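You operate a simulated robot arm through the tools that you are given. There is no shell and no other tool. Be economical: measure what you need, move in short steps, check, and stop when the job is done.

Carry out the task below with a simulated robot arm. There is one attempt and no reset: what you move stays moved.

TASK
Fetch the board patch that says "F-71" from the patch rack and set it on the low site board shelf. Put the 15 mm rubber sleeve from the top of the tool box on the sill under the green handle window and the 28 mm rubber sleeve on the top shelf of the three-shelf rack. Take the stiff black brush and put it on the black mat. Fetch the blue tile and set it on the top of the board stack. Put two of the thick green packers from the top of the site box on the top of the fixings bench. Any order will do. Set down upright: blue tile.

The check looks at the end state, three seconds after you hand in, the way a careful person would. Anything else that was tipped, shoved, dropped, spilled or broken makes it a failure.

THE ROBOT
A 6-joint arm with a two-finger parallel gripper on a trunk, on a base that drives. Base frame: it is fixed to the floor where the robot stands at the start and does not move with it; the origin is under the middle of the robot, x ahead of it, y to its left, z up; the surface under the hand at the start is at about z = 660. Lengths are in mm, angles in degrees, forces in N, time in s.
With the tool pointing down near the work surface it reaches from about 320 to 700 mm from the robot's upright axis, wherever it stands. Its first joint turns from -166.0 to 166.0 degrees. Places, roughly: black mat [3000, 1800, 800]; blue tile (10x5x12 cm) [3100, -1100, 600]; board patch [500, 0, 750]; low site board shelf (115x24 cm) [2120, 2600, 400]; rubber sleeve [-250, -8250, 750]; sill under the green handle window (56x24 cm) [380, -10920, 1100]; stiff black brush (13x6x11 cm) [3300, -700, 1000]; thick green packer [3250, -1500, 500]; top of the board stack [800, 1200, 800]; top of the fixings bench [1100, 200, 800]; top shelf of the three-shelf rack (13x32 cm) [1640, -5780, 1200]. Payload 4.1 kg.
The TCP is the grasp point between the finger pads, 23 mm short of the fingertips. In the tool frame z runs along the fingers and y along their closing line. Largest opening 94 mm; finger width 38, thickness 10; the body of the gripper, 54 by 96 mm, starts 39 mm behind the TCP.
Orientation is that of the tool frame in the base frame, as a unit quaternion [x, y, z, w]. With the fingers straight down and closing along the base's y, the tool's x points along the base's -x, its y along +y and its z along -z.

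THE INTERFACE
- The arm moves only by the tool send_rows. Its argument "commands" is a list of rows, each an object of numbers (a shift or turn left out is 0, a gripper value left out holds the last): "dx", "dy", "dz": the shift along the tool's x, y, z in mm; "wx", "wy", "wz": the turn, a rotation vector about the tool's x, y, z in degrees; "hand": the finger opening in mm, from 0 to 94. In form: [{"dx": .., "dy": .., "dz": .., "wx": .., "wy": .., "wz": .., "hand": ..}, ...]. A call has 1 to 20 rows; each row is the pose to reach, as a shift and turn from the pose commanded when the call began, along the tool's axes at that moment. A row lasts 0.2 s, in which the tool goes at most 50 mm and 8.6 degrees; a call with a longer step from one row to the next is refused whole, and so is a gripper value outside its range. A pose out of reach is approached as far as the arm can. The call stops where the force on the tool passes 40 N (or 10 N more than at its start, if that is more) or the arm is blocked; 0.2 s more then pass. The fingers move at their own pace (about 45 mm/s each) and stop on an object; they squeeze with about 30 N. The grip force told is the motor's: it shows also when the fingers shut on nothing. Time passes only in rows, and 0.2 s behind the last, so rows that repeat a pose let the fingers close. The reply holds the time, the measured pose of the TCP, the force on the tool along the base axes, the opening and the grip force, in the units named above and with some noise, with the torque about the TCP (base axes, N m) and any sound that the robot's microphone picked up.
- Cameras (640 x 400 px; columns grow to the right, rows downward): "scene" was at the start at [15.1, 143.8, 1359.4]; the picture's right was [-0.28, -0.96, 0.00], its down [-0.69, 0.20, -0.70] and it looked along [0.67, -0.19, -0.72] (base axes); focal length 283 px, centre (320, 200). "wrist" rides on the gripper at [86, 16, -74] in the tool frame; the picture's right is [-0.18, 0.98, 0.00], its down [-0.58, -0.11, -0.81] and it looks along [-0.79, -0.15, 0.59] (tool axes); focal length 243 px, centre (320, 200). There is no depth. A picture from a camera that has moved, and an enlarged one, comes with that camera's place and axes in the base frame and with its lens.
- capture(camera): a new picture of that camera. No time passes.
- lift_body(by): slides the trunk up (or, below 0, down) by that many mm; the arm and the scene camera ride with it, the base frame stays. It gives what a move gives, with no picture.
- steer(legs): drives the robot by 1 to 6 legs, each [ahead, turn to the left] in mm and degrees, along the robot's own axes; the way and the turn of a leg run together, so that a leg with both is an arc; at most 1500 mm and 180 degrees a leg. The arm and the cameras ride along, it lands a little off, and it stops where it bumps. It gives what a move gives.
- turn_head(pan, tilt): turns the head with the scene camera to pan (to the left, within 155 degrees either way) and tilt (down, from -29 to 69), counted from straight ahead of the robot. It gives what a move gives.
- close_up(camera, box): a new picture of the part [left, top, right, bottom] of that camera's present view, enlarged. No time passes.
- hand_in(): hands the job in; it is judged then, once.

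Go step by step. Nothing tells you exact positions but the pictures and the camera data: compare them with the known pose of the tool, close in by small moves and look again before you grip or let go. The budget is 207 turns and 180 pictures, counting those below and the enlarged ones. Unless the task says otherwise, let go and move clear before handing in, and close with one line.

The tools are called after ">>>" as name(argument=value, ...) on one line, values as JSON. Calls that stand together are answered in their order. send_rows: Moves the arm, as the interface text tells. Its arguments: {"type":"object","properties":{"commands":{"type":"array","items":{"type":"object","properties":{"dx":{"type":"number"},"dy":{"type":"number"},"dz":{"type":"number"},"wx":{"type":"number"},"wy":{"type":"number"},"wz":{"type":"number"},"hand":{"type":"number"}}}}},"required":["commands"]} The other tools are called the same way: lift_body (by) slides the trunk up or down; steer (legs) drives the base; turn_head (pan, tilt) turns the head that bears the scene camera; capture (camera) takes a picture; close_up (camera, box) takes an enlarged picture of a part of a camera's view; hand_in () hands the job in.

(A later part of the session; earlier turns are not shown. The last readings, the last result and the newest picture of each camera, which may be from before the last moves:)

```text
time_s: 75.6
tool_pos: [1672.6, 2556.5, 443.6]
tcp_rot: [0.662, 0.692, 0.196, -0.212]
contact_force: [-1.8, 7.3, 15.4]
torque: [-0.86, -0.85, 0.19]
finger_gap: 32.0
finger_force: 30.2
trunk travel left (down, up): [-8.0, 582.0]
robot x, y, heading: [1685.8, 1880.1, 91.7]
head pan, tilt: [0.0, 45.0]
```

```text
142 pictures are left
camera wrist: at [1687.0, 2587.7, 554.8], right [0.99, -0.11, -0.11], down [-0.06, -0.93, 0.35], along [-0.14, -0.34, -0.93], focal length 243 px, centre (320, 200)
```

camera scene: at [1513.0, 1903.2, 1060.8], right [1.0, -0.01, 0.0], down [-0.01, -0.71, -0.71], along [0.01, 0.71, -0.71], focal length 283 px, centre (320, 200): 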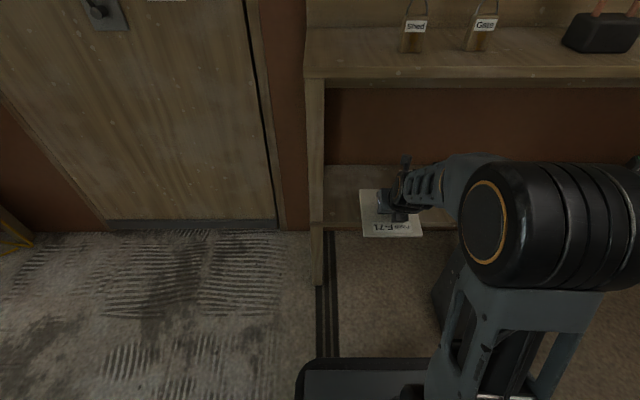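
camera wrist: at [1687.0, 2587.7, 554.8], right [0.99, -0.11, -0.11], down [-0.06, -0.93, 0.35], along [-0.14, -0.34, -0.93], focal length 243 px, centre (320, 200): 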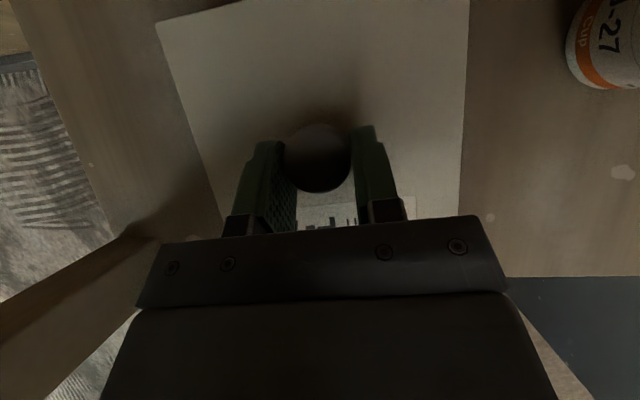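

The plate has pivoted nearly flat. I open the fingers.

>>> send_rows(commands=[{"hand": 40}, {"hand": 60}, {"hand": 70}, {"hand": 70}])

>>> capture(camera="wrist")

>>> close_up(camera="scene", box=[280, 100, 520, 250])

```text
time_s: 76.6
tool_pos: [1672.2, 2555.3, 443.1]
tcp_rot: [0.664, 0.691, 0.194, -0.21]
contact_force: [-1.3, -1.0, 4.3]
torque: [-0.08, -0.12, -0.03]
finger_gap: 69.1
finger_force: 0.0
trunk travel left (down, up): [-8.0, 582.0]
robot x, y, heading: [1683.3, 1883.7, 91.9]
head pan, tilt: [0.0, 45.0]
```

```text
141 pictures are left
camera wrist: at [1687.8, 2587.3, 552.6], right [0.99, -0.11, -0.11], down [-0.07, -0.93, 0.36], along [-0.14, -0.35, -0.93], focal length 243 px, centre (320, 200)
```

wrist: 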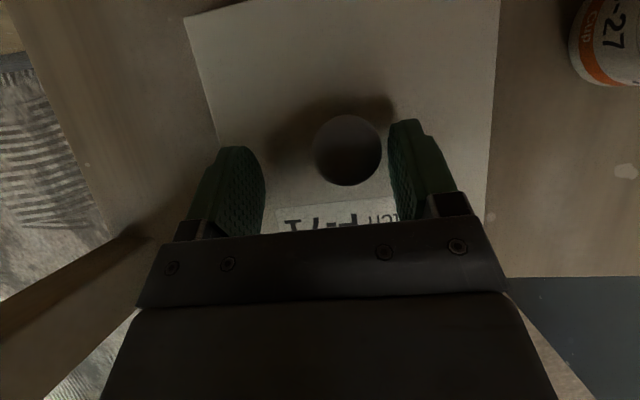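

```text
2.67 times, centred on (400, 175) of scene
camera zoom: at [1512.1, 1895.6, 1043.7], right [1.0, 0.03, 0.0], down [0.02, -0.71, -0.71], along [-0.02, 0.71, -0.71], focal length 754 px, centre (107, 267)
```

zoom: 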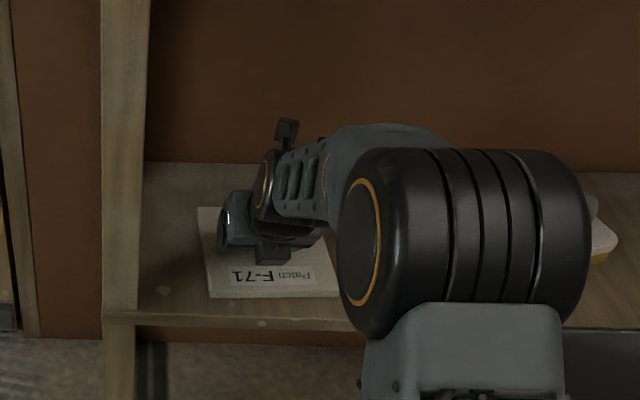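

The patch lies flat and free. I retract along the tool axis out from under the table top.

>>> send_rows(commands=[{"dz": -10, "hand": 80}, {"dz": -30}, {"dz": -60}, {"dz": -100}, {"dx": -40, "dz": -130}, {"dx": -80, "dz": -150}, {"dx": -120, "dz": -160}, {"dx": -120, "dz": -160}])

>>> capture(camera="scene")

```text
time_s: 78.4
tool_pos: [1681.4, 2369.1, 511.0]
tcp_rot: [0.664, 0.691, 0.195, -0.211]
contact_force: [0.0, 0.5, -0.2]
torque: [0.0, -0.02, 0.02]
finger_gap: 80.0
finger_force: 0.1
trunk travel left (down, up): [-8.0, 582.0]
robot x, y, heading: [1685.4, 1877.9, 91.9]
head pan, tilt: [0.0, 45.0]
```

```text
139 pictures are left
camera scene: at [1512.1, 1895.9, 1043.8], right [1.0, 0.03, 0.0], down [0.02, -0.71, -0.71], along [-0.02, 0.71, -0.71], focal length 283 px, centre (320, 200)
```

scene: 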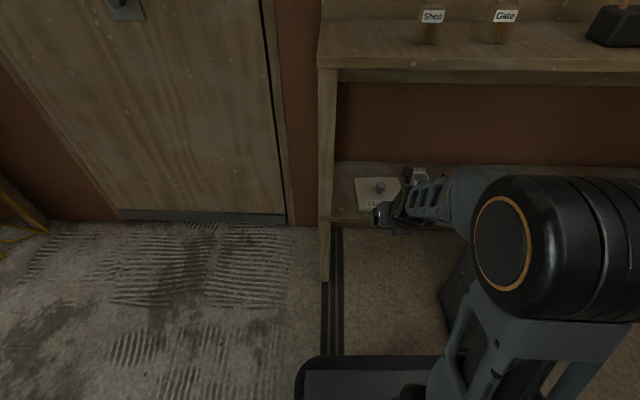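

Patch F-71 is placed. I back off, raise the trunk, and roll the tool back to its usual orientation.

>>> steer(legs=[[-200, 0]])

>>> lift_body(by=308)

>>> send_rows(commands=[{"wz": -8.5}, {"wz": -17}, {"wz": -25.5}, {"wz": -34}, {"wz": -42.5}, {"wz": -51}, {"wz": -59.5}, {"wz": -68}, {"wz": -76.5}, {"wz": -85}, {"wz": -93.5}, {"wz": -102}, {"wz": -110.5}, {"wz": -119}, {"wz": -127.5}, {"wz": -136}, {"wz": -144.5}, {"wz": -153}, {"wz": -161.5}, {"wz": -170}])

>>> steer(legs=[[0, -92]])

>>> turn_head(pan=-25, tilt=30)

>>> capture(camera="scene")

```text
time_s: 80.0
tool_pos: [1685.3, 2165.0, 511.4]
tcp_rot: [0.662, 0.692, 0.195, -0.211]
contact_force: [0.1, -0.1, -0.2]
torque: [-0.03, 0.02, -0.02]
finger_gap: 80.0
finger_force: 0.0
trunk travel left (down, up): [-8.0, 582.0]
robot x, y, heading: [1691.0, 1675.6, 92.0]
head pan, tilt: [0.0, 45.0]
```

```text
time_s: 83.0
tool_pos: [1684.8, 2163.8, 818.1]
tcp_rot: [0.662, 0.693, 0.194, -0.21]
contact_force: [0.3, 0.0, 0.8]
torque: [0.01, -0.02, -0.03]
finger_gap: 80.1
finger_force: 0.0
trunk travel left (down, up): [-316.0, 274.0]
robot x, y, heading: [1688.9, 1674.8, 92.4]
head pan, tilt: [0.0, 45.0]
```

```text
time_s: 87.2
tool_pos: [1685.7, 2166.2, 817.3]
tcp_rot: [-0.633, 0.719, 0.227, 0.176]
contact_force: [-1.1, -0.2, 0.5]
torque: [-0.02, 0.02, 0.01]
finger_gap: 79.9
finger_force: 0.1
trunk travel left (down, up): [-316.0, 274.0]
robot x, y, heading: [1687.9, 1677.8, 92.1]
head pan, tilt: [0.0, 45.0]
```

```text
time_s: 91.5
tool_pos: [2177.5, 1669.9, 818.6]
tcp_rot: [0.072, 0.956, 0.033, 0.284]
contact_force: [0.1, -0.1, 0.6]
torque: [-0.02, 0.02, -0.02]
finger_gap: 79.9
finger_force: 0.1
trunk travel left (down, up): [-316.0, 274.0]
robot x, y, heading: [1683.9, 1675.7, 0.9]
head pan, tilt: [0.0, 45.0]
```

```text
time_s: 92.4
tool_pos: [2178.4, 1669.1, 819.8]
tcp_rot: [0.071, 0.956, 0.033, 0.284]
contact_force: [-0.1, -0.3, -0.4]
torque: [-0.01, -0.02, -0.03]
finger_gap: 79.9
finger_force: 0.1
trunk travel left (down, up): [-316.0, 274.0]
robot x, y, heading: [1689.1, 1673.8, 1.1]
head pan, tilt: [-25.0, 30.0]
```

```text
138 pictures are left
camera scene: at [1705.9, 1804.5, 1374.3], right [-0.41, -0.91, 0.0], down [-0.46, 0.2, -0.87], along [0.79, -0.35, -0.5], focal length 283 px, centre (320, 200)
```

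scene: 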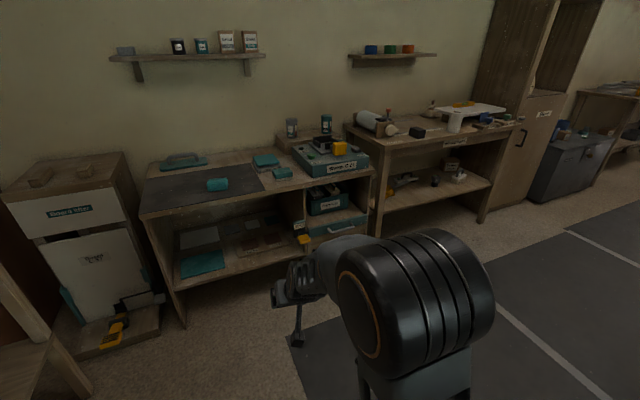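

The black mat bench is ahead at about x≥2770. I drive into the corridor and south to find the brush, tile and packers.

>>> steer(legs=[[400, 0], [0, -91], [1500, 0]])

>>> turn_head(pan=45, tilt=30)

>>> capture(camera="scene")

>>> turn_head(pan=-60, tilt=25)

>>> capture(camera="scene")

```text
time_s: 105.8
tool_pos: [2114.3, -324.8, 818.5]
tcp_rot: [0.723, 0.629, -0.176, 0.225]
contact_force: [-0.3, -0.1, 0.1]
torque: [0.01, -0.01, -0.03]
finger_gap: 80.4
finger_force: 0.1
trunk travel left (down, up): [-316.0, 274.0]
robot x, y, heading: [2115.1, 165.0, -88.7]
head pan, tilt: [-25.0, 30.0]
```

```text
time_s: 107.2
tool_pos: [2114.5, -323.8, 818.3]
tcp_rot: [0.723, 0.628, -0.177, 0.225]
contact_force: [0.2, 0.1, -0.1]
torque: [0.02, -0.02, 0.0]
finger_gap: 79.9
finger_force: 0.0
trunk travel left (down, up): [-316.0, 274.0]
robot x, y, heading: [2116.4, 168.4, -88.6]
head pan, tilt: [45.0, 30.0]
```

```text
137 pictures are left
camera scene: at [2344.6, 167.8, 1374.4], right [-0.69, -0.73, 0.0], down [-0.36, 0.34, -0.87], along [0.63, -0.6, -0.5], focal length 283 px, centre (320, 200)
```

scene: 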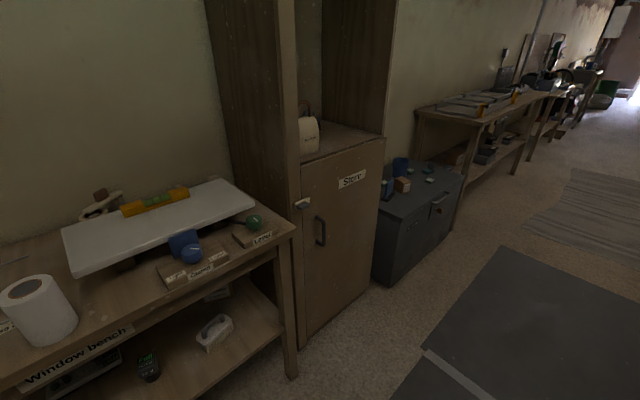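

```text
time_s: 109.1
tool_pos: [2114.4, -325.0, 819.4]
tcp_rot: [0.723, 0.629, -0.177, 0.226]
contact_force: [0.2, 0.2, 0.1]
torque: [0.01, 0.0, -0.01]
finger_gap: 80.1
finger_force: 0.1
trunk travel left (down, up): [-316.0, 274.0]
robot x, y, heading: [2119.5, 167.1, -88.8]
head pan, tilt: [-60.0, 25.0]
```

```text
136 pictures are left
camera scene: at [2200.5, 181.9, 1382.4], right [-0.52, 0.85, 0.0], down [0.36, 0.22, -0.91], along [-0.77, -0.47, -0.42], focal length 283 px, centre (320, 200)
```

scene: 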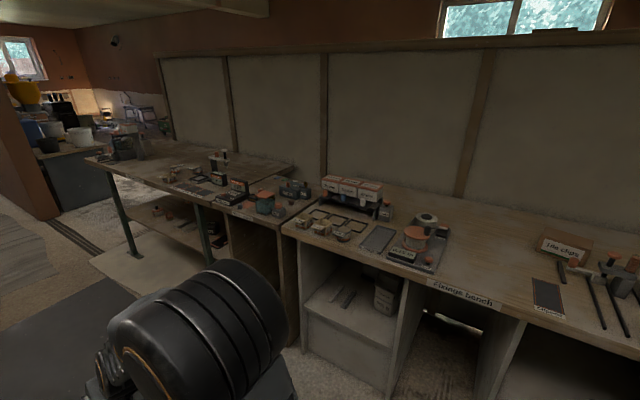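

The fixings bench is on the right (west) side. The store cabinet on the left has something in its niche, with a grey site box beyond it. I zoom in on those.

>>> turn_head(pan=45, tilt=30)

>>> close_up(camera="scene", box=[270, 80, 510, 230])

>>> turn_head(pan=-75, tilt=35)

>>> capture(camera="scene")

```text
time_s: 110.9
tool_pos: [2114.7, -324.5, 818.1]
tcp_rot: [0.723, 0.628, -0.176, 0.225]
contact_force: [0.0, -0.7, -0.2]
torque: [-0.02, 0.03, 0.0]
finger_gap: 80.2
finger_force: 0.2
trunk travel left (down, up): [-316.0, 274.0]
robot x, y, heading: [2116.3, 165.9, -88.5]
head pan, tilt: [45.0, 30.0]
```

```text
2.67 times, centred on (390, 155) of scene
camera zoom: at [2344.6, 167.8, 1374.4], right [-0.69, -0.73, 0.0], down [-0.36, 0.34, -0.87], along [0.63, -0.6, -0.5], focal length 754 px, centre (133, 320)
```

zoom: 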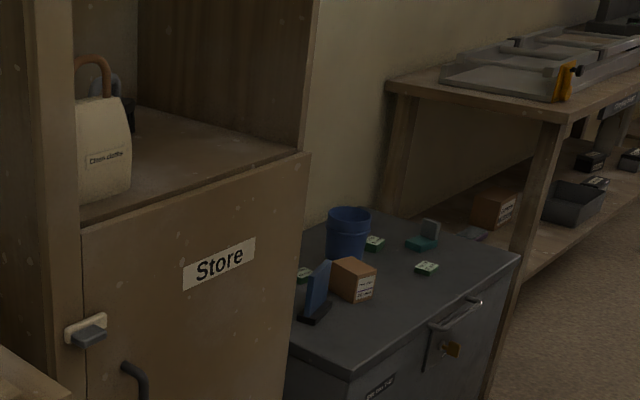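

```text
time_s: 112.9
tool_pos: [2114.6, -324.4, 818.7]
tcp_rot: [0.723, 0.628, -0.177, 0.225]
contact_force: [0.4, 0.2, 0.5]
torque: [-0.03, -0.01, -0.01]
finger_gap: 79.9
finger_force: 0.1
trunk travel left (down, up): [-316.0, 274.0]
robot x, y, heading: [2111.4, 164.9, -88.4]
head pan, tilt: [-75.0, 35.0]
```

```text
134 pictures are left
camera scene: at [2194.6, 205.0, 1366.6], right [-0.28, 0.96, 0.0], down [0.55, 0.16, -0.82], along [-0.79, -0.23, -0.57], focal length 283 px, centre (320, 200)
```

scene: 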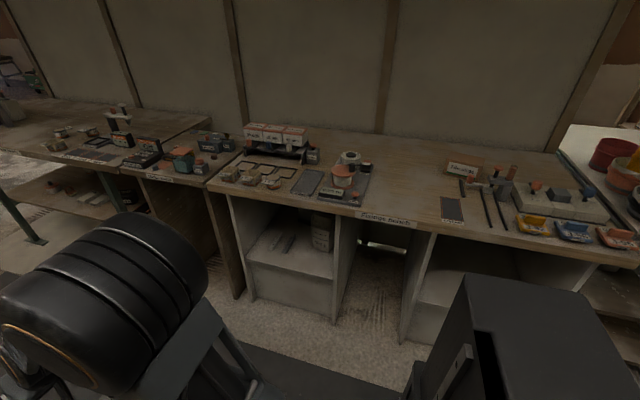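

The site box (front x≈2943, z≈540) carries a cup, the blue tile on a dark foot, a carton and several small green packers; the brush may be behind the bag in the cabinet niche. I drive to face the site box.

>>> steer(legs=[[1500, 0], [0, 88.5], [300, 0]])

>>> turn_head(pan=5, tilt=45)

>>> capture(camera="scene")

>>> capture(camera="wrist")

```text
time_s: 125.8
tool_pos: [2972.8, -1334.0, 818.5]
tcp_rot: [0.066, 0.956, 0.035, 0.284]
contact_force: [0.7, 0.2, 0.3]
torque: [-0.02, 0.04, 0.01]
finger_gap: 79.8
finger_force: 0.1
trunk travel left (down, up): [-316.0, 274.0]
robot x, y, heading: [2481.6, -1333.0, 1.7]
head pan, tilt: [-75.0, 35.0]
```

```text
time_s: 127.3
tool_pos: [2971.4, -1333.2, 818.4]
tcp_rot: [0.065, 0.956, 0.036, 0.283]
contact_force: [0.6, 0.0, -0.1]
torque: [-0.01, -0.02, -0.03]
finger_gap: 80.0
finger_force: 0.1
trunk travel left (down, up): [-316.0, 274.0]
robot x, y, heading: [2484.6, -1335.8, 1.8]
head pan, tilt: [5.0, 45.0]
```

```text
133 pictures are left
camera scene: at [2495.9, -1159.0, 1351.8], right [0.12, -0.99, 0.0], down [-0.7, -0.08, -0.71], along [0.7, 0.08, -0.71], focal length 283 px, centre (320, 200)
```

scene: 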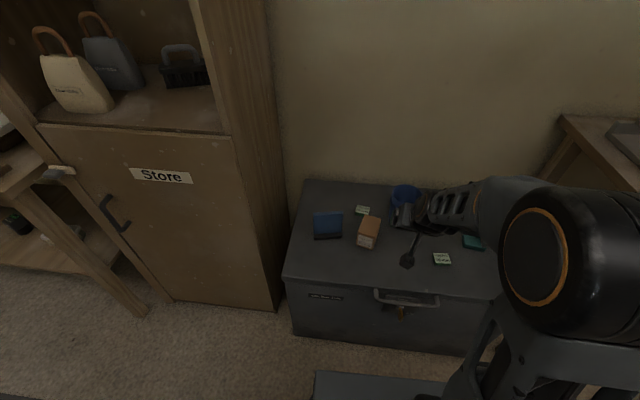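

```text
132 pictures are left
camera wrist: at [2860.4, -1307.2, 836.3], right [0.26, 0.95, 0.2], down [0.03, -0.22, 0.98], along [0.97, -0.24, -0.08], focal length 243 px, centre (320, 200)
```

wrist: 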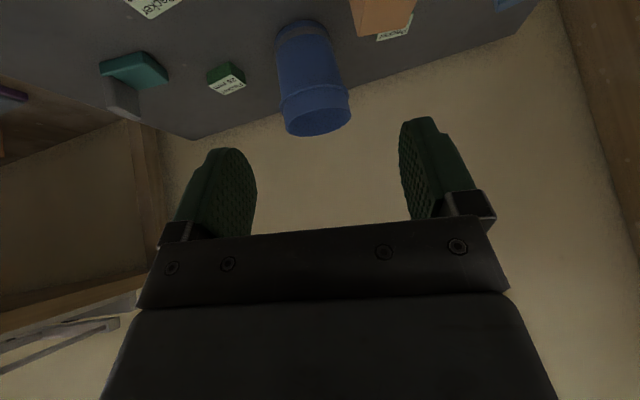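

The black brush is in the cabinet niche on the right side behind the bags. I level the tool and use the wrist camera to inspect the packers' labels.

>>> send_rows(commands=[{"dx": 13, "dy": -15, "dz": -18, "wx": 0.8, "wy": 6.6, "wz": -1.5}, {"dx": 26, "dy": -30, "dz": -36, "wx": 1.6, "wy": 13.2, "wz": -3.1}, {"dx": 40, "dy": -45, "dz": -54, "wx": 2.5, "wy": 19.8, "wz": -4.6}, {"dx": 53, "dy": -60, "dz": -72, "wx": 3.3, "wy": 26.4, "wz": -6.2}, {"dx": 66, "dy": -75, "dz": -90, "wx": 4.1, "wy": 33, "wz": -7.7}, {"dx": 66, "dy": -75, "dz": -90, "wx": 4.1, "wy": 33, "wz": -7.7, "hand": 94}])

>>> capture(camera="wrist")

>>> close_up(camera="scene", box=[280, 160, 520, 310])

```text
time_s: 128.7
tool_pos: [2861.0, -1399.4, 850.3]
tcp_rot: [-0.001, 1.0, 0.0, 0.0]
contact_force: [0.3, -0.6, 0.1]
torque: [-0.01, 0.04, -0.02]
finger_gap: 93.9
finger_force: 0.0
trunk travel left (down, up): [-316.0, 274.0]
robot x, y, heading: [2480.9, -1331.3, 1.5]
head pan, tilt: [5.0, 45.0]
```

```text
131 pictures are left
camera wrist: at [2772.5, -1384.6, 925.7], right [0.18, 0.98, 0.0], down [0.58, -0.11, 0.81], along [0.79, -0.15, -0.59], focal length 243 px, centre (320, 200)
```

wrist: 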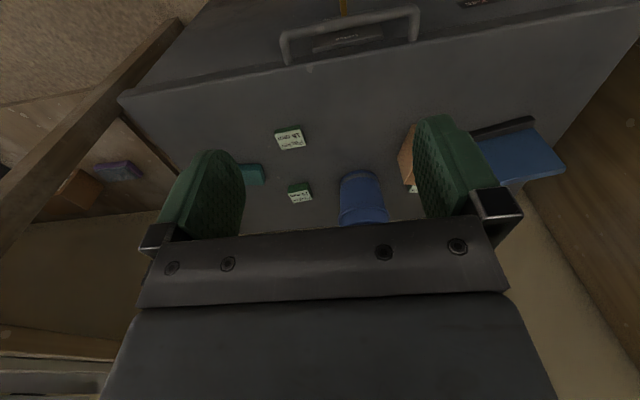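

```text
2.67 times, centred on (400, 235) of scene
camera zoom: at [2495.8, -1159.0, 1351.8], right [0.12, -0.99, 0.0], down [-0.7, -0.08, -0.71], along [0.7, 0.08, -0.71], focal length 754 px, centre (107, 107)
```

zoom: 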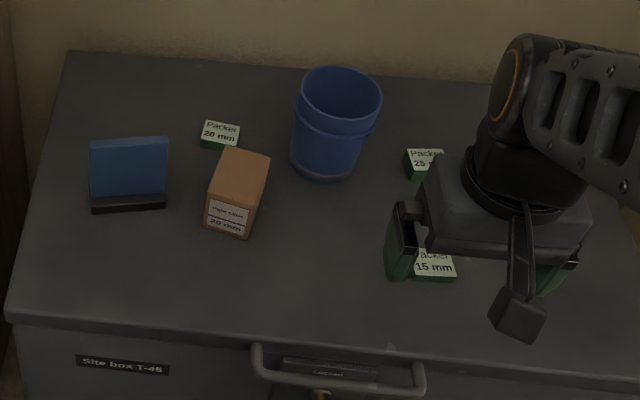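

The packers are marked 15, 20 and 25 mm, so the thick ones are 20 and 25. I drive a bit closer and bring the wrist over the 25 mm packer.

>>> steer(legs=[[85, 0]])

>>> send_rows(commands=[{"dx": -40, "dy": -20, "dz": 20}, {"dx": -80, "dy": -40, "dz": 40}, {"dx": -120, "dy": -60, "dz": 60}, {"dx": -160, "dy": -80, "dz": 80}, {"dx": -200, "dy": -110, "dz": 90}, {"dx": -200, "dy": -110, "dz": 90}])

>>> capture(camera="wrist")

>>> capture(camera="scene")

```text
time_s: 129.8
tool_pos: [2945.5, -1397.5, 850.0]
tcp_rot: [-0.002, 1.0, 0.0, 0.001]
contact_force: [-0.9, -0.6, 0.7]
torque: [-0.02, -0.01, 0.04]
finger_gap: 94.3
finger_force: 0.1
trunk travel left (down, up): [-316.0, 274.0]
robot x, y, heading: [2563.9, -1332.4, 1.7]
head pan, tilt: [5.0, 45.0]
```

```text
refused: row 5 steps farther than a row can; nothing moved
```

```text
129 pictures are left
camera wrist: at [2857.4, -1381.4, 925.5], right [0.18, 0.98, 0.0], down [0.58, -0.11, 0.81], along [0.79, -0.15, -0.59], focal length 243 px, centre (320, 200)
```

wrist: 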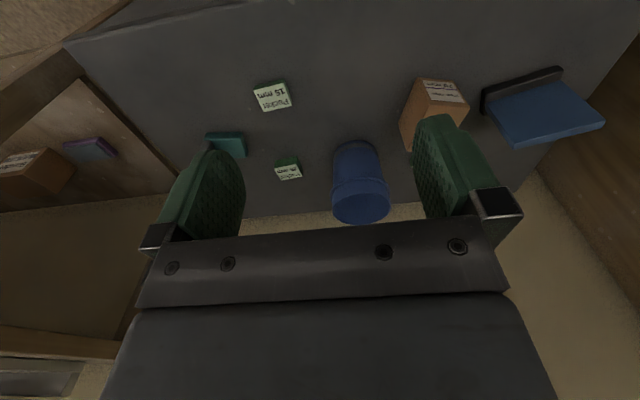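

```text
128 pictures are left
camera scene: at [2580.2, -1156.4, 1351.8], right [0.12, -0.99, 0.0], down [-0.7, -0.08, -0.71], along [0.7, 0.08, -0.71], focal length 283 px, centre (320, 200)
```

scene: 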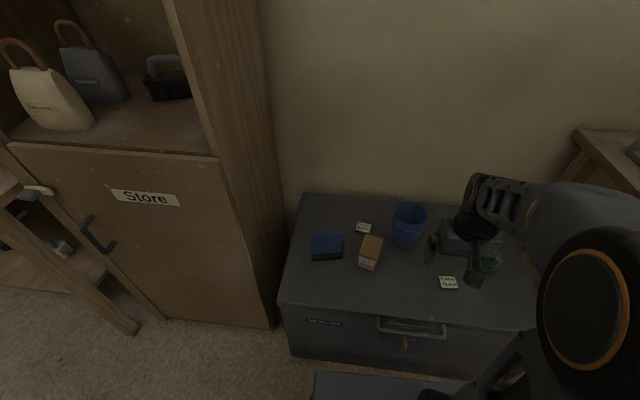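

Triangulation puts the 25 mm packer at about (3240, -1528, 530). I approach from the side, keeping away from the cup.

>>> send_rows(commands=[{"dx": -20, "dy": -44}, {"dx": -40, "dy": -88}, {"dx": -60, "dy": -130}, {"dx": -100, "dy": -130, "dz": 25}, {"dx": -140, "dy": -130, "dz": 50}, {"dx": -180, "dy": -130, "dz": 75}, {"dx": -220, "dy": -130, "dz": 100}, {"dx": -255, "dy": -130, "dz": 130}, {"dx": -285, "dy": -130, "dz": 165}, {"dx": -285, "dy": -130, "dz": 200}, {"dx": -285, "dy": -130, "dz": 200}])

>>> capture(camera="wrist")

>>> capture(camera="scene")

```text
time_s: 132.2
tool_pos: [3231.2, -1527.7, 648.3]
tcp_rot: [-0.002, 1.0, 0.0, -0.001]
contact_force: [0.1, -0.1, -0.3]
torque: [-0.03, -0.02, 0.0]
finger_gap: 93.9
finger_force: 0.0
trunk travel left (down, up): [-316.0, 274.0]
robot x, y, heading: [2567.1, -1328.9, 2.0]
head pan, tilt: [5.0, 45.0]
```

```text
127 pictures are left
camera wrist: at [3144.6, -1511.3, 723.8], right [0.18, 0.98, 0.0], down [0.58, -0.11, 0.81], along [0.79, -0.15, -0.59], focal length 243 px, centre (320, 200)
```

wrist: 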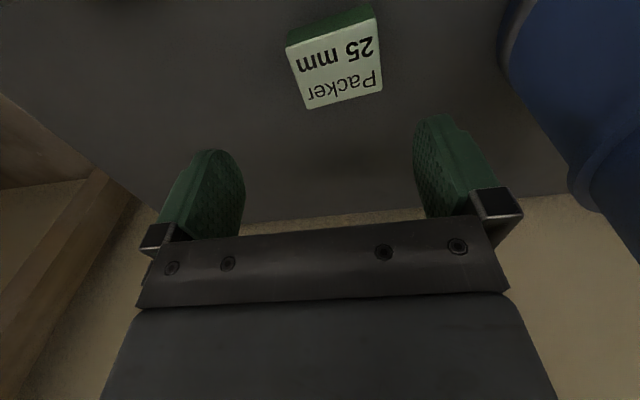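

```text
126 pictures are left
camera scene: at [2580.7, -1156.5, 1351.8], right [0.12, -0.99, 0.0], down [-0.7, -0.08, -0.71], along [0.7, 0.08, -0.71], focal length 283 px, centre (320, 200)
```

scene: 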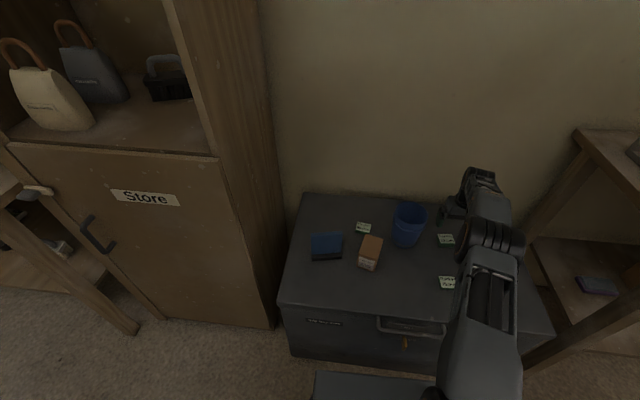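

The packer is nearly below; I centre on it and descend part way, then look again.

>>> send_rows(commands=[{"dx": -2, "dy": 7, "dz": 35}, {"dx": -4, "dy": 13, "dz": 70}, {"dx": -4, "dy": 13, "dz": 85}, {"dx": -4, "dy": 13, "dz": 85}])

>>> capture(camera="wrist")

```text
time_s: 133.0
tool_pos: [3238.3, -1516.3, 577.8]
tcp_rot: [-0.003, 1.0, 0.0, 0.006]
contact_force: [-3.7, 0.1, 16.1]
torque: [0.82, 0.39, 0.39]
finger_gap: 94.0
finger_force: 0.1
trunk travel left (down, up): [-316.0, 274.0]
robot x, y, heading: [2565.8, -1331.1, 1.8]
head pan, tilt: [5.0, 45.0]
stopped in row 3: the force on the tool passed its limit at 53 N (the readings are from after the stop); the commanded pose is now the measured one
```

```text
125 pictures are left
camera wrist: at [3149.2, -1500.6, 652.5], right [0.18, 0.98, 0.0], down [0.57, -0.1, 0.81], along [0.8, -0.15, -0.58], focal length 243 px, centre (320, 200)
```

wrist: 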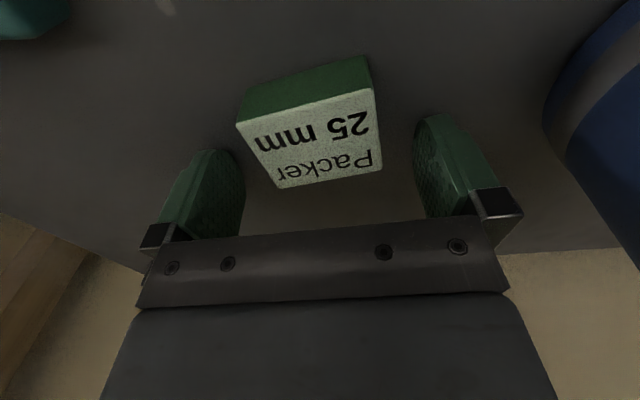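

The fingertips touched the box top, so its surface is at z≈555 and the packer's top at ≈580. I lift slightly, shift 26 mm toward the robot and look.

>>> send_rows(commands=[{"dz": -6}, {"dx": 15, "dy": 3, "dz": -6}, {"dx": 26, "dy": 3, "dz": -5}, {"dx": 26, "dy": 3, "dz": -4}])

>>> capture(camera="wrist")

```text
time_s: 134.0
tool_pos: [3210.4, -1514.4, 578.3]
tcp_rot: [-0.002, 1.0, 0.0, 0.002]
contact_force: [-2.1, 1.1, 4.6]
torque: [0.25, 0.11, 0.06]
finger_gap: 94.1
finger_force: 0.0
trunk travel left (down, up): [-316.0, 274.0]
robot x, y, heading: [2563.7, -1336.3, 1.6]
head pan, tilt: [5.0, 45.0]
```

```text
124 pictures are left
camera wrist: at [3122.7, -1498.0, 652.8], right [0.18, 0.98, 0.0], down [0.58, -0.11, 0.81], along [0.8, -0.14, -0.59], focal length 243 px, centre (320, 200)
```

wrist: 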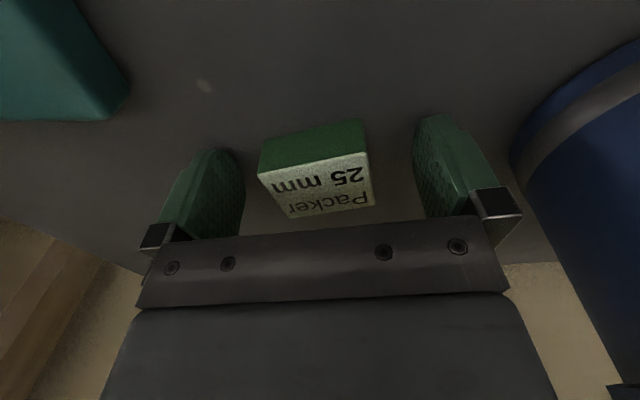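

The packer is centred between the fingers. I raise 3 mm and close.

>>> send_rows(commands=[{"dz": -3, "hand": 94}, {"dz": -3, "hand": 20}, {"dz": -3, "hand": 20}, {"dz": -3, "hand": 20}, {"dz": -3, "hand": 20}, {"dz": -25, "hand": 20}, {"dz": -70, "hand": 20}, {"dz": -115, "hand": 20}, {"dz": -160, "hand": 20}])

>>> capture(camera="wrist")

>>> capture(camera="scene")

```text
time_s: 136.0
tool_pos: [3210.2, -1513.6, 738.1]
tcp_rot: [-0.001, 1.0, 0.0, 0.001]
contact_force: [-0.3, -0.3, -0.9]
torque: [-0.01, -0.01, 0.0]
finger_gap: 49.4
finger_force: 29.9
trunk travel left (down, up): [-316.0, 274.0]
robot x, y, heading: [2566.4, -1331.7, 1.9]
head pan, tilt: [5.0, 45.0]
```

```text
123 pictures are left
camera wrist: at [3123.0, -1497.8, 812.4], right [0.18, 0.98, 0.0], down [0.58, -0.11, 0.81], along [0.79, -0.14, -0.59], focal length 243 px, centre (320, 200)
```

wrist: 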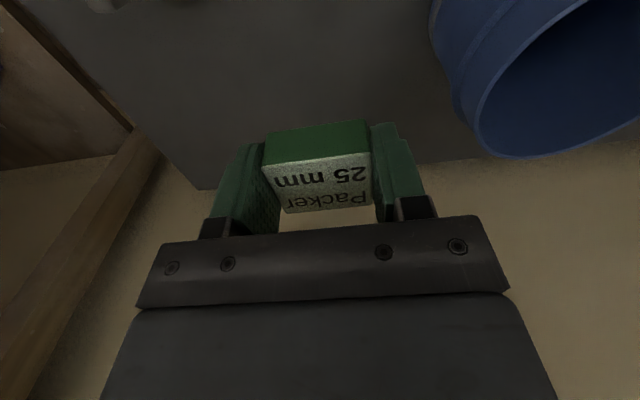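

```text
122 pictures are left
camera scene: at [2580.6, -1156.4, 1351.7], right [0.12, -0.99, 0.0], down [-0.7, -0.08, -0.71], along [0.7, 0.08, -0.71], focal length 283 px, centre (320, 200)
```

scene: 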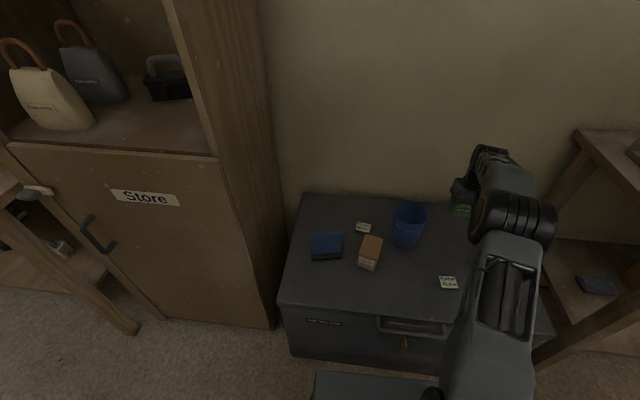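

The 25 mm packer is held. I raise and fold in the arm, then drive to face the fixings bench near its free spot.

>>> send_rows(commands=[{"dz": -50}, {"dz": -100}, {"dz": -150}, {"dx": 40, "dy": 20, "dz": -150}, {"dx": 80, "dy": 40, "dz": -150}, {"dx": 120, "dy": 65, "dz": -150}, {"dx": 160, "dy": 90, "dz": -150}, {"dx": 200, "dy": 115, "dz": -150}, {"dx": 235, "dy": 145, "dz": -150}])

>>> steer(legs=[[-500, 0], [0, 88], [820, 0], [820, 0], [0, 90]])

>>> turn_head(pan=0, tilt=35)

>>> capture(camera="scene")

```text
time_s: 138.0
tool_pos: [2974.2, -1370.8, 886.4]
tcp_rot: [-0.001, 1.0, 0.0, 0.002]
contact_force: [-0.5, -0.2, 0.0]
torque: [0.05, 0.02, 0.01]
finger_gap: 49.4
finger_force: 29.3
trunk travel left (down, up): [-316.0, 274.0]
robot x, y, heading: [2564.7, -1329.5, 1.7]
head pan, tilt: [5.0, 45.0]
```

```text
time_s: 156.2
tool_pos: [1644.8, 305.0, 886.3]
tcp_rot: [1.0, -0.004, -0.002, 0.0]
contact_force: [-0.2, 0.5, -0.4]
torque: [0.01, -0.01, -0.01]
finger_gap: 49.3
finger_force: 30.3
trunk travel left (down, up): [-316.0, 274.0]
robot x, y, heading: [2049.3, 261.2, -179.2]
head pan, tilt: [5.0, 45.0]
```

```text
time_s: 157.0
tool_pos: [1644.9, 304.5, 887.6]
tcp_rot: [1.0, -0.003, -0.001, -0.001]
contact_force: [0.2, 0.3, 0.2]
torque: [0.01, -0.02, -0.03]
finger_gap: 49.0
finger_force: 30.2
trunk travel left (down, up): [-316.0, 274.0]
robot x, y, heading: [2048.7, 260.4, -179.0]
head pan, tilt: [0.0, 35.0]
```

```text
121 pictures are left
camera scene: at [2023.4, 93.7, 1366.5], right [-0.02, 1.0, 0.0], down [0.57, 0.01, -0.82], along [-0.82, -0.02, -0.57], focal length 283 px, centre (320, 200)
```

scene: 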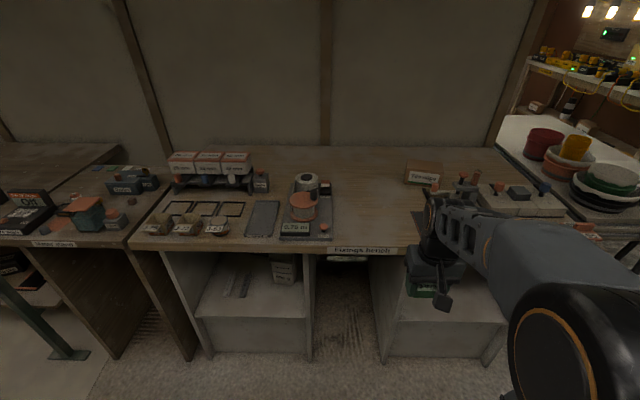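

The free bench stretch lies between the tape gauge tray (y≈130) and the dark pad (y≈400). I drive in 150 mm and move the packer above about (1285, 225).

>>> steer(legs=[[150, 0]])

>>> send_rows(commands=[{"dx": -42, "dy": 16}, {"dx": -84, "dy": 32}, {"dx": -126, "dy": 48}, {"dx": -168, "dy": 64}, {"dx": -210, "dy": 80}, {"dx": -210, "dy": 80, "dz": 20}])

>>> capture(camera="wrist")

>>> capture(camera="scene")

```text
time_s: 158.3
tool_pos: [1494.9, 301.3, 886.9]
tcp_rot: [1.0, -0.004, -0.001, 0.0]
contact_force: [-0.7, 0.5, -1.3]
torque: [-0.01, -0.01, -0.03]
finger_gap: 49.5
finger_force: 29.2
trunk travel left (down, up): [-316.0, 274.0]
robot x, y, heading: [1900.6, 256.4, -178.9]
head pan, tilt: [0.0, 35.0]
```

```text
time_s: 159.7
tool_pos: [1285.5, 225.4, 868.2]
tcp_rot: [1.0, -0.005, -0.002, 0.0]
contact_force: [0.6, 0.0, -1.1]
torque: [0.03, 0.02, 0.0]
finger_gap: 49.2
finger_force: 29.9
trunk travel left (down, up): [-316.0, 274.0]
robot x, y, heading: [1903.3, 258.1, -179.0]
head pan, tilt: [0.0, 35.0]
```

```text
120 pictures are left
camera wrist: at [1370.6, 207.4, 943.3], right [-0.19, -0.98, 0.0], down [-0.58, 0.11, 0.81], along [-0.79, 0.16, -0.59], focal length 243 px, centre (320, 200)
```

wrist: 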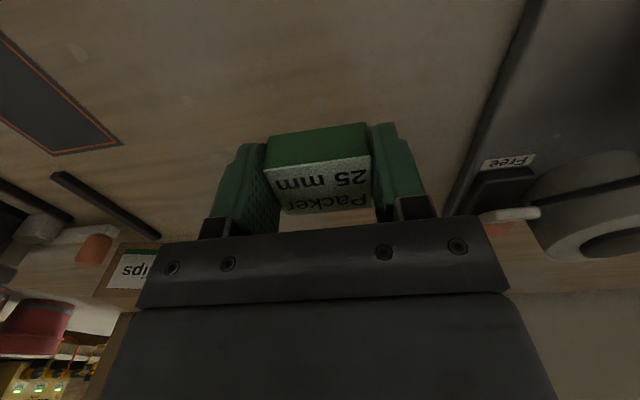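

```text
119 pictures are left
camera scene: at [1872.6, 90.9, 1366.6], right [-0.02, 1.0, 0.0], down [0.57, 0.01, -0.82], along [-0.82, -0.01, -0.57], focal length 283 px, centre (320, 200)
```

scene: 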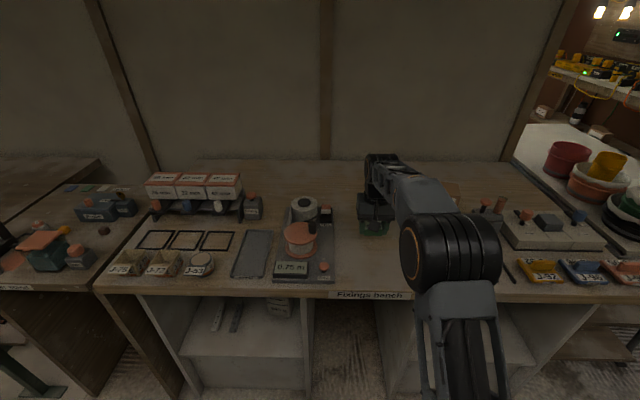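

Spot is free. I lower gently, feeling for contact.

>>> send_rows(commands=[{"dz": 6}, {"dz": 12}, {"dz": 18}, {"dz": 24}, {"dz": 28}])

>>> close_up(camera="scene", box=[320, 160, 440, 280])

```text
time_s: 160.9
tool_pos: [1284.8, 223.7, 840.7]
tcp_rot: [1.0, -0.004, -0.001, 0.0]
contact_force: [0.1, 0.3, 0.0]
torque: [-0.02, -0.02, 0.02]
finger_gap: 49.2
finger_force: 30.0
trunk travel left (down, up): [-316.0, 274.0]
robot x, y, heading: [1903.0, 257.3, -179.1]
head pan, tilt: [0.0, 35.0]
```

```text
3.33 times, centred on (380, 220) of scene
camera zoom: at [1872.8, 91.0, 1366.6], right [-0.02, 1.0, 0.0], down [0.57, 0.01, -0.82], along [-0.82, -0.01, -0.57], focal length 942 px, centre (120, 133)
```

zoom: 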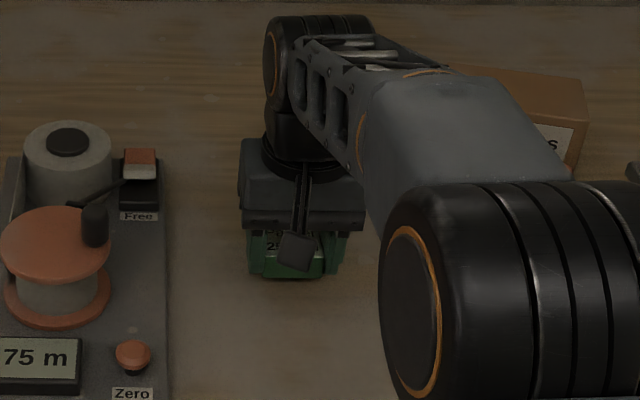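

No contact yet; I continue lowering.

>>> send_rows(commands=[{"dz": 5}, {"dz": 10}, {"dz": 14}, {"dz": 18}, {"dz": 22}, {"dz": 26}])

```text
time_s: 162.3
tool_pos: [1283.5, 222.6, 824.2]
tcp_rot: [1.0, -0.005, -0.011, 0.0]
contact_force: [1.1, 0.1, 14.8]
torque: [0.22, -0.26, -0.12]
finger_gap: 49.3
finger_force: 30.2
trunk travel left (down, up): [-316.0, 274.0]
robot x, y, heading: [1900.8, 256.0, -179.0]
head pan, tilt: [0.0, 35.0]
stopped in row 6: the force on the tool passed its limit at 45 N (the readings are from after the stop); the commanded pose is now the measured one
```

Contact at z≈824, so the bench is at ≈800. I open and lift away.

>>> send_rows(commands=[{"dz": -0.5}, {"dz": -0.5, "hand": 70}, {"dz": -0.5, "hand": 80}, {"dz": -0.5, "hand": 80}, {"dz": -40}, {"dz": -85}, {"dz": -85, "dx": 40}])

>>> capture(camera="wrist")

```text
time_s: 163.9
tool_pos: [1324.4, 223.4, 906.6]
tcp_rot: [1.0, -0.003, -0.007, 0.0]
contact_force: [-0.6, -0.3, -1.0]
torque: [0.02, -0.04, 0.03]
finger_gap: 79.9
finger_force: 0.2
trunk travel left (down, up): [-316.0, 274.0]
robot x, y, heading: [1896.6, 256.3, -179.0]
head pan, tilt: [0.0, 35.0]
```

```text
117 pictures are left
camera wrist: at [1410.5, 205.8, 980.7], right [-0.19, -0.98, 0.0], down [-0.57, 0.11, 0.81], along [-0.8, 0.16, -0.58], focal length 243 px, centre (320, 200)
```

wrist: 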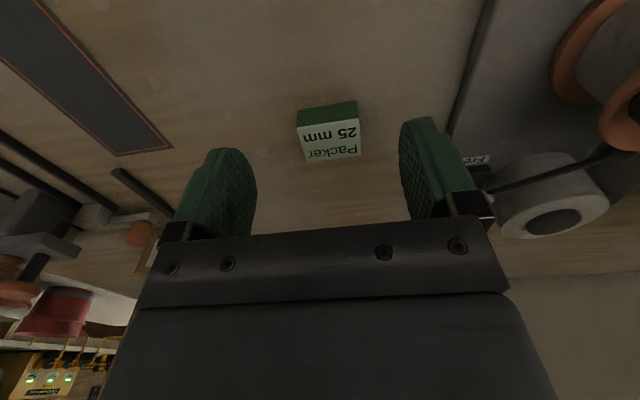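

The first packer stands on the bench. I return to the site box for the 20 mm packer.

>>> send_rows(commands=[{"dx": 45}, {"dx": 90}, {"dx": 135, "dy": -25}, {"dx": 170, "dy": -50, "hand": 94}])

>>> steer(legs=[[-160, 0], [0, 90], [800, 0], [760, 0], [0, 89], [500, 0]])

>>> turn_head(pan=5, tilt=45)

>>> capture(camera="wrist")

>>> capture(camera="scene")

```text
refused: row 3 steps farther than a row can; nothing moved
```

```text
time_s: 183.2
tool_pos: [3179.4, -1287.3, 908.0]
tcp_rot: [0.014, 1.0, -0.001, 0.009]
contact_force: [0.5, -0.4, 0.0]
torque: [0.0, 0.0, 0.01]
finger_gap: 79.7
finger_force: 0.1
trunk travel left (down, up): [-316.0, 274.0]
robot x, y, heading: [2602.5, -1311.3, 0.0]
head pan, tilt: [0.0, 35.0]
```

```text
time_s: 183.9
tool_pos: [3179.3, -1288.4, 907.4]
tcp_rot: [0.014, 1.0, 0.0, 0.008]
contact_force: [0.1, -0.1, 0.8]
torque: [0.0, -0.01, -0.01]
finger_gap: 80.1
finger_force: 0.2
trunk travel left (down, up): [-316.0, 274.0]
robot x, y, heading: [2604.4, -1311.5, -0.3]
head pan, tilt: [5.0, 45.0]
```

```text
116 pictures are left
camera wrist: at [3091.3, -1269.8, 981.0], right [0.21, 0.98, 0.0], down [0.57, -0.13, 0.81], along [0.8, -0.17, -0.58], focal length 243 px, centre (320, 200)
```

wrist: 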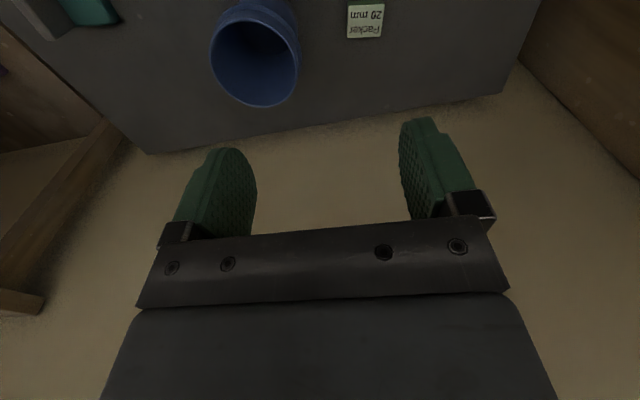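

```text
115 pictures are left
camera scene: at [2621.9, -1138.0, 1351.8], right [0.08, -1.0, 0.0], down [-0.7, -0.06, -0.71], along [0.7, 0.06, -0.71], focal length 283 px, centre (320, 200)
```

scene: 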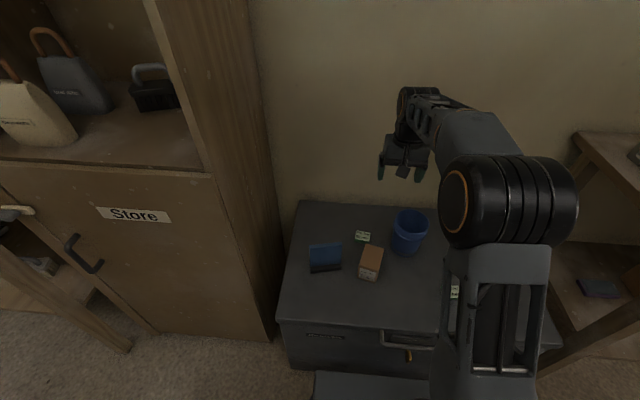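

The 20 mm packer is at about (3234, -1233), but the wrist camera would sit over the carton if I come as before. I rotate the tool 88° so the camera is on the free left side, and descend part way.

>>> send_rows(commands=[{"dx": -5, "dy": 5, "wz": 8}, {"dx": -10, "dy": 10, "wz": 16}, {"dx": -15, "dy": 15, "wz": 24}, {"dx": -20, "dy": 20, "wz": 32}, {"dx": -25, "dy": 25, "dz": 10, "wz": 40}, {"dx": -30, "dy": 30, "dz": 20, "wz": 48}, {"dx": -35, "dy": 35, "dz": 40, "wz": 56}, {"dx": -40, "dy": 40, "dz": 60, "wz": 64}, {"dx": -45, "dy": 45, "dz": 80, "wz": 72}, {"dx": -50, "dy": 50, "dz": 100, "wz": 80}, {"dx": -55, "dy": 55, "dz": 130, "wz": 88, "hand": 80}, {"dx": -55, "dy": 55, "dz": 170, "wz": 88}, {"dx": -55, "dy": 55, "dz": 200, "wz": 88}, {"dx": -55, "dy": 55, "dz": 200, "wz": 88}])

>>> capture(camera="wrist")

>>> close_up(camera="scene", box=[280, 150, 520, 300])

```text
time_s: 186.9
tool_pos: [3238.8, -1235.6, 706.8]
tcp_rot: [0.705, 0.709, 0.006, 0.006]
contact_force: [0.8, -0.3, -0.7]
torque: [0.0, 0.03, 0.0]
finger_gap: 80.2
finger_force: 0.1
trunk travel left (down, up): [-316.0, 274.0]
robot x, y, heading: [2601.2, -1306.9, -0.1]
head pan, tilt: [5.0, 45.0]
```

```text
114 pictures are left
camera wrist: at [3253.4, -1148.5, 783.0], right [0.98, -0.18, 0.02], down [-0.12, -0.58, 0.8], along [-0.13, -0.79, -0.59], focal length 243 px, centre (320, 200)
```

wrist: 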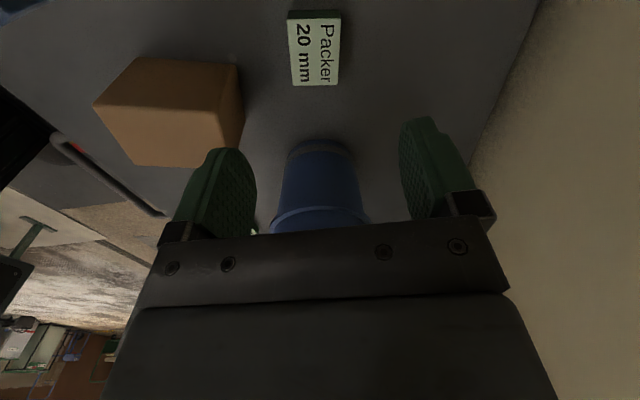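

```text
2.67 times, centred on (400, 225) of scene
camera zoom: at [2622.1, -1137.9, 1351.8], right [0.08, -1.0, 0.0], down [-0.7, -0.06, -0.71], along [0.7, 0.06, -0.71], focal length 754 px, centre (107, 133)
```

zoom: 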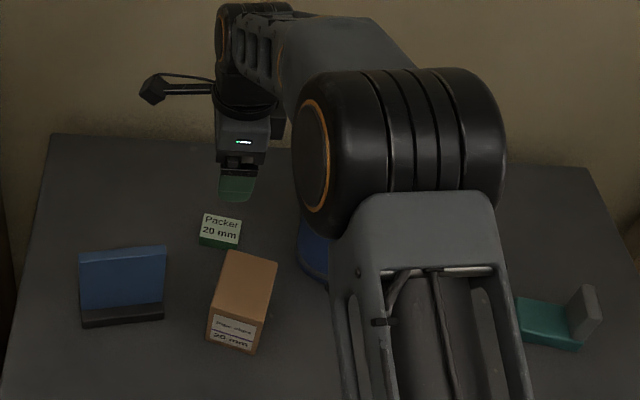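

Aligned over the 20 mm packer. I descend to grip height and check.

>>> send_rows(commands=[{"dx": 3, "dz": 40}, {"dx": 3, "dz": 80}, {"dx": 3, "dz": 105}, {"dx": 3, "dz": 118}, {"dx": 3, "dz": 124}])

>>> capture(camera="wrist")

```text
time_s: 188.1
tool_pos: [3241.0, -1233.2, 582.2]
tcp_rot: [0.704, 0.71, 0.005, 0.006]
contact_force: [-0.4, -0.8, -0.3]
torque: [0.0, 0.0, 0.01]
finger_gap: 80.0
finger_force: 0.0
trunk travel left (down, up): [-316.0, 274.0]
robot x, y, heading: [2599.5, -1311.4, -0.0]
head pan, tilt: [5.0, 45.0]
```

```text
112 pictures are left
camera wrist: at [3254.8, -1145.9, 658.5], right [0.98, -0.18, 0.01], down [-0.12, -0.58, 0.8], along [-0.13, -0.79, -0.59], focal length 243 px, centre (320, 200)
```

wrist: 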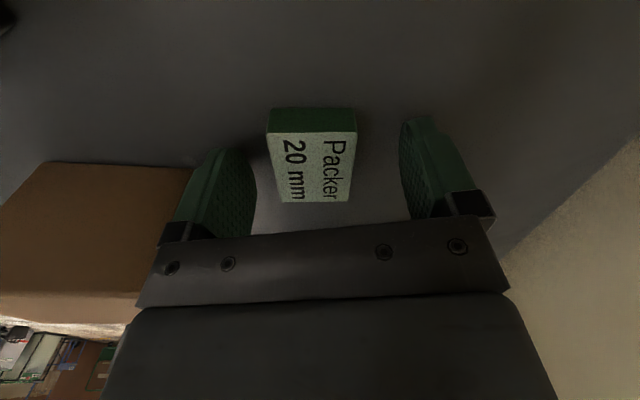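

The packer is between the pads. I close and lift.

>>> send_rows(commands=[{"dz": 1, "hand": 20}, {"dz": 1, "hand": 20}, {"dz": 1, "hand": 20}, {"dz": 1, "hand": 20}, {"dz": -20}, {"dz": -65}, {"dz": -110}, {"dz": -155}, {"dz": -200}, {"dz": -245}, {"dz": -290}])

>>> capture(camera="wrist")

```text
time_s: 190.5
tool_pos: [3236.2, -1232.0, 876.0]
tcp_rot: [0.704, 0.71, 0.005, 0.005]
contact_force: [0.3, 0.1, -0.3]
torque: [0.03, 0.0, 0.01]
finger_gap: 38.3
finger_force: 29.7
trunk travel left (down, up): [-316.0, 274.0]
robot x, y, heading: [2602.3, -1313.2, -0.2]
head pan, tilt: [5.0, 45.0]
```

```text
111 pictures are left
camera wrist: at [3250.4, -1146.0, 951.8], right [0.98, -0.18, 0.01], down [-0.12, -0.58, 0.8], along [-0.14, -0.79, -0.59], focal length 243 px, centre (320, 200)
```

wrist: 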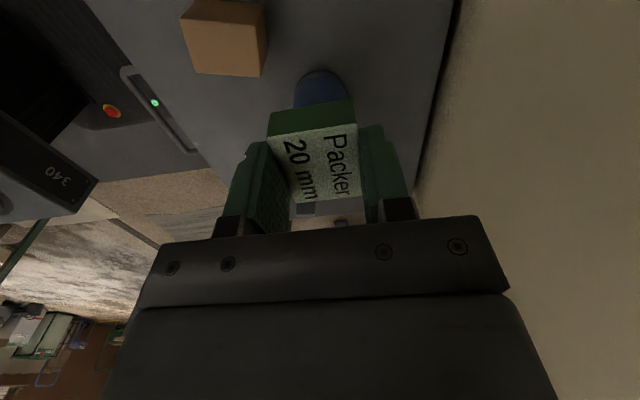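

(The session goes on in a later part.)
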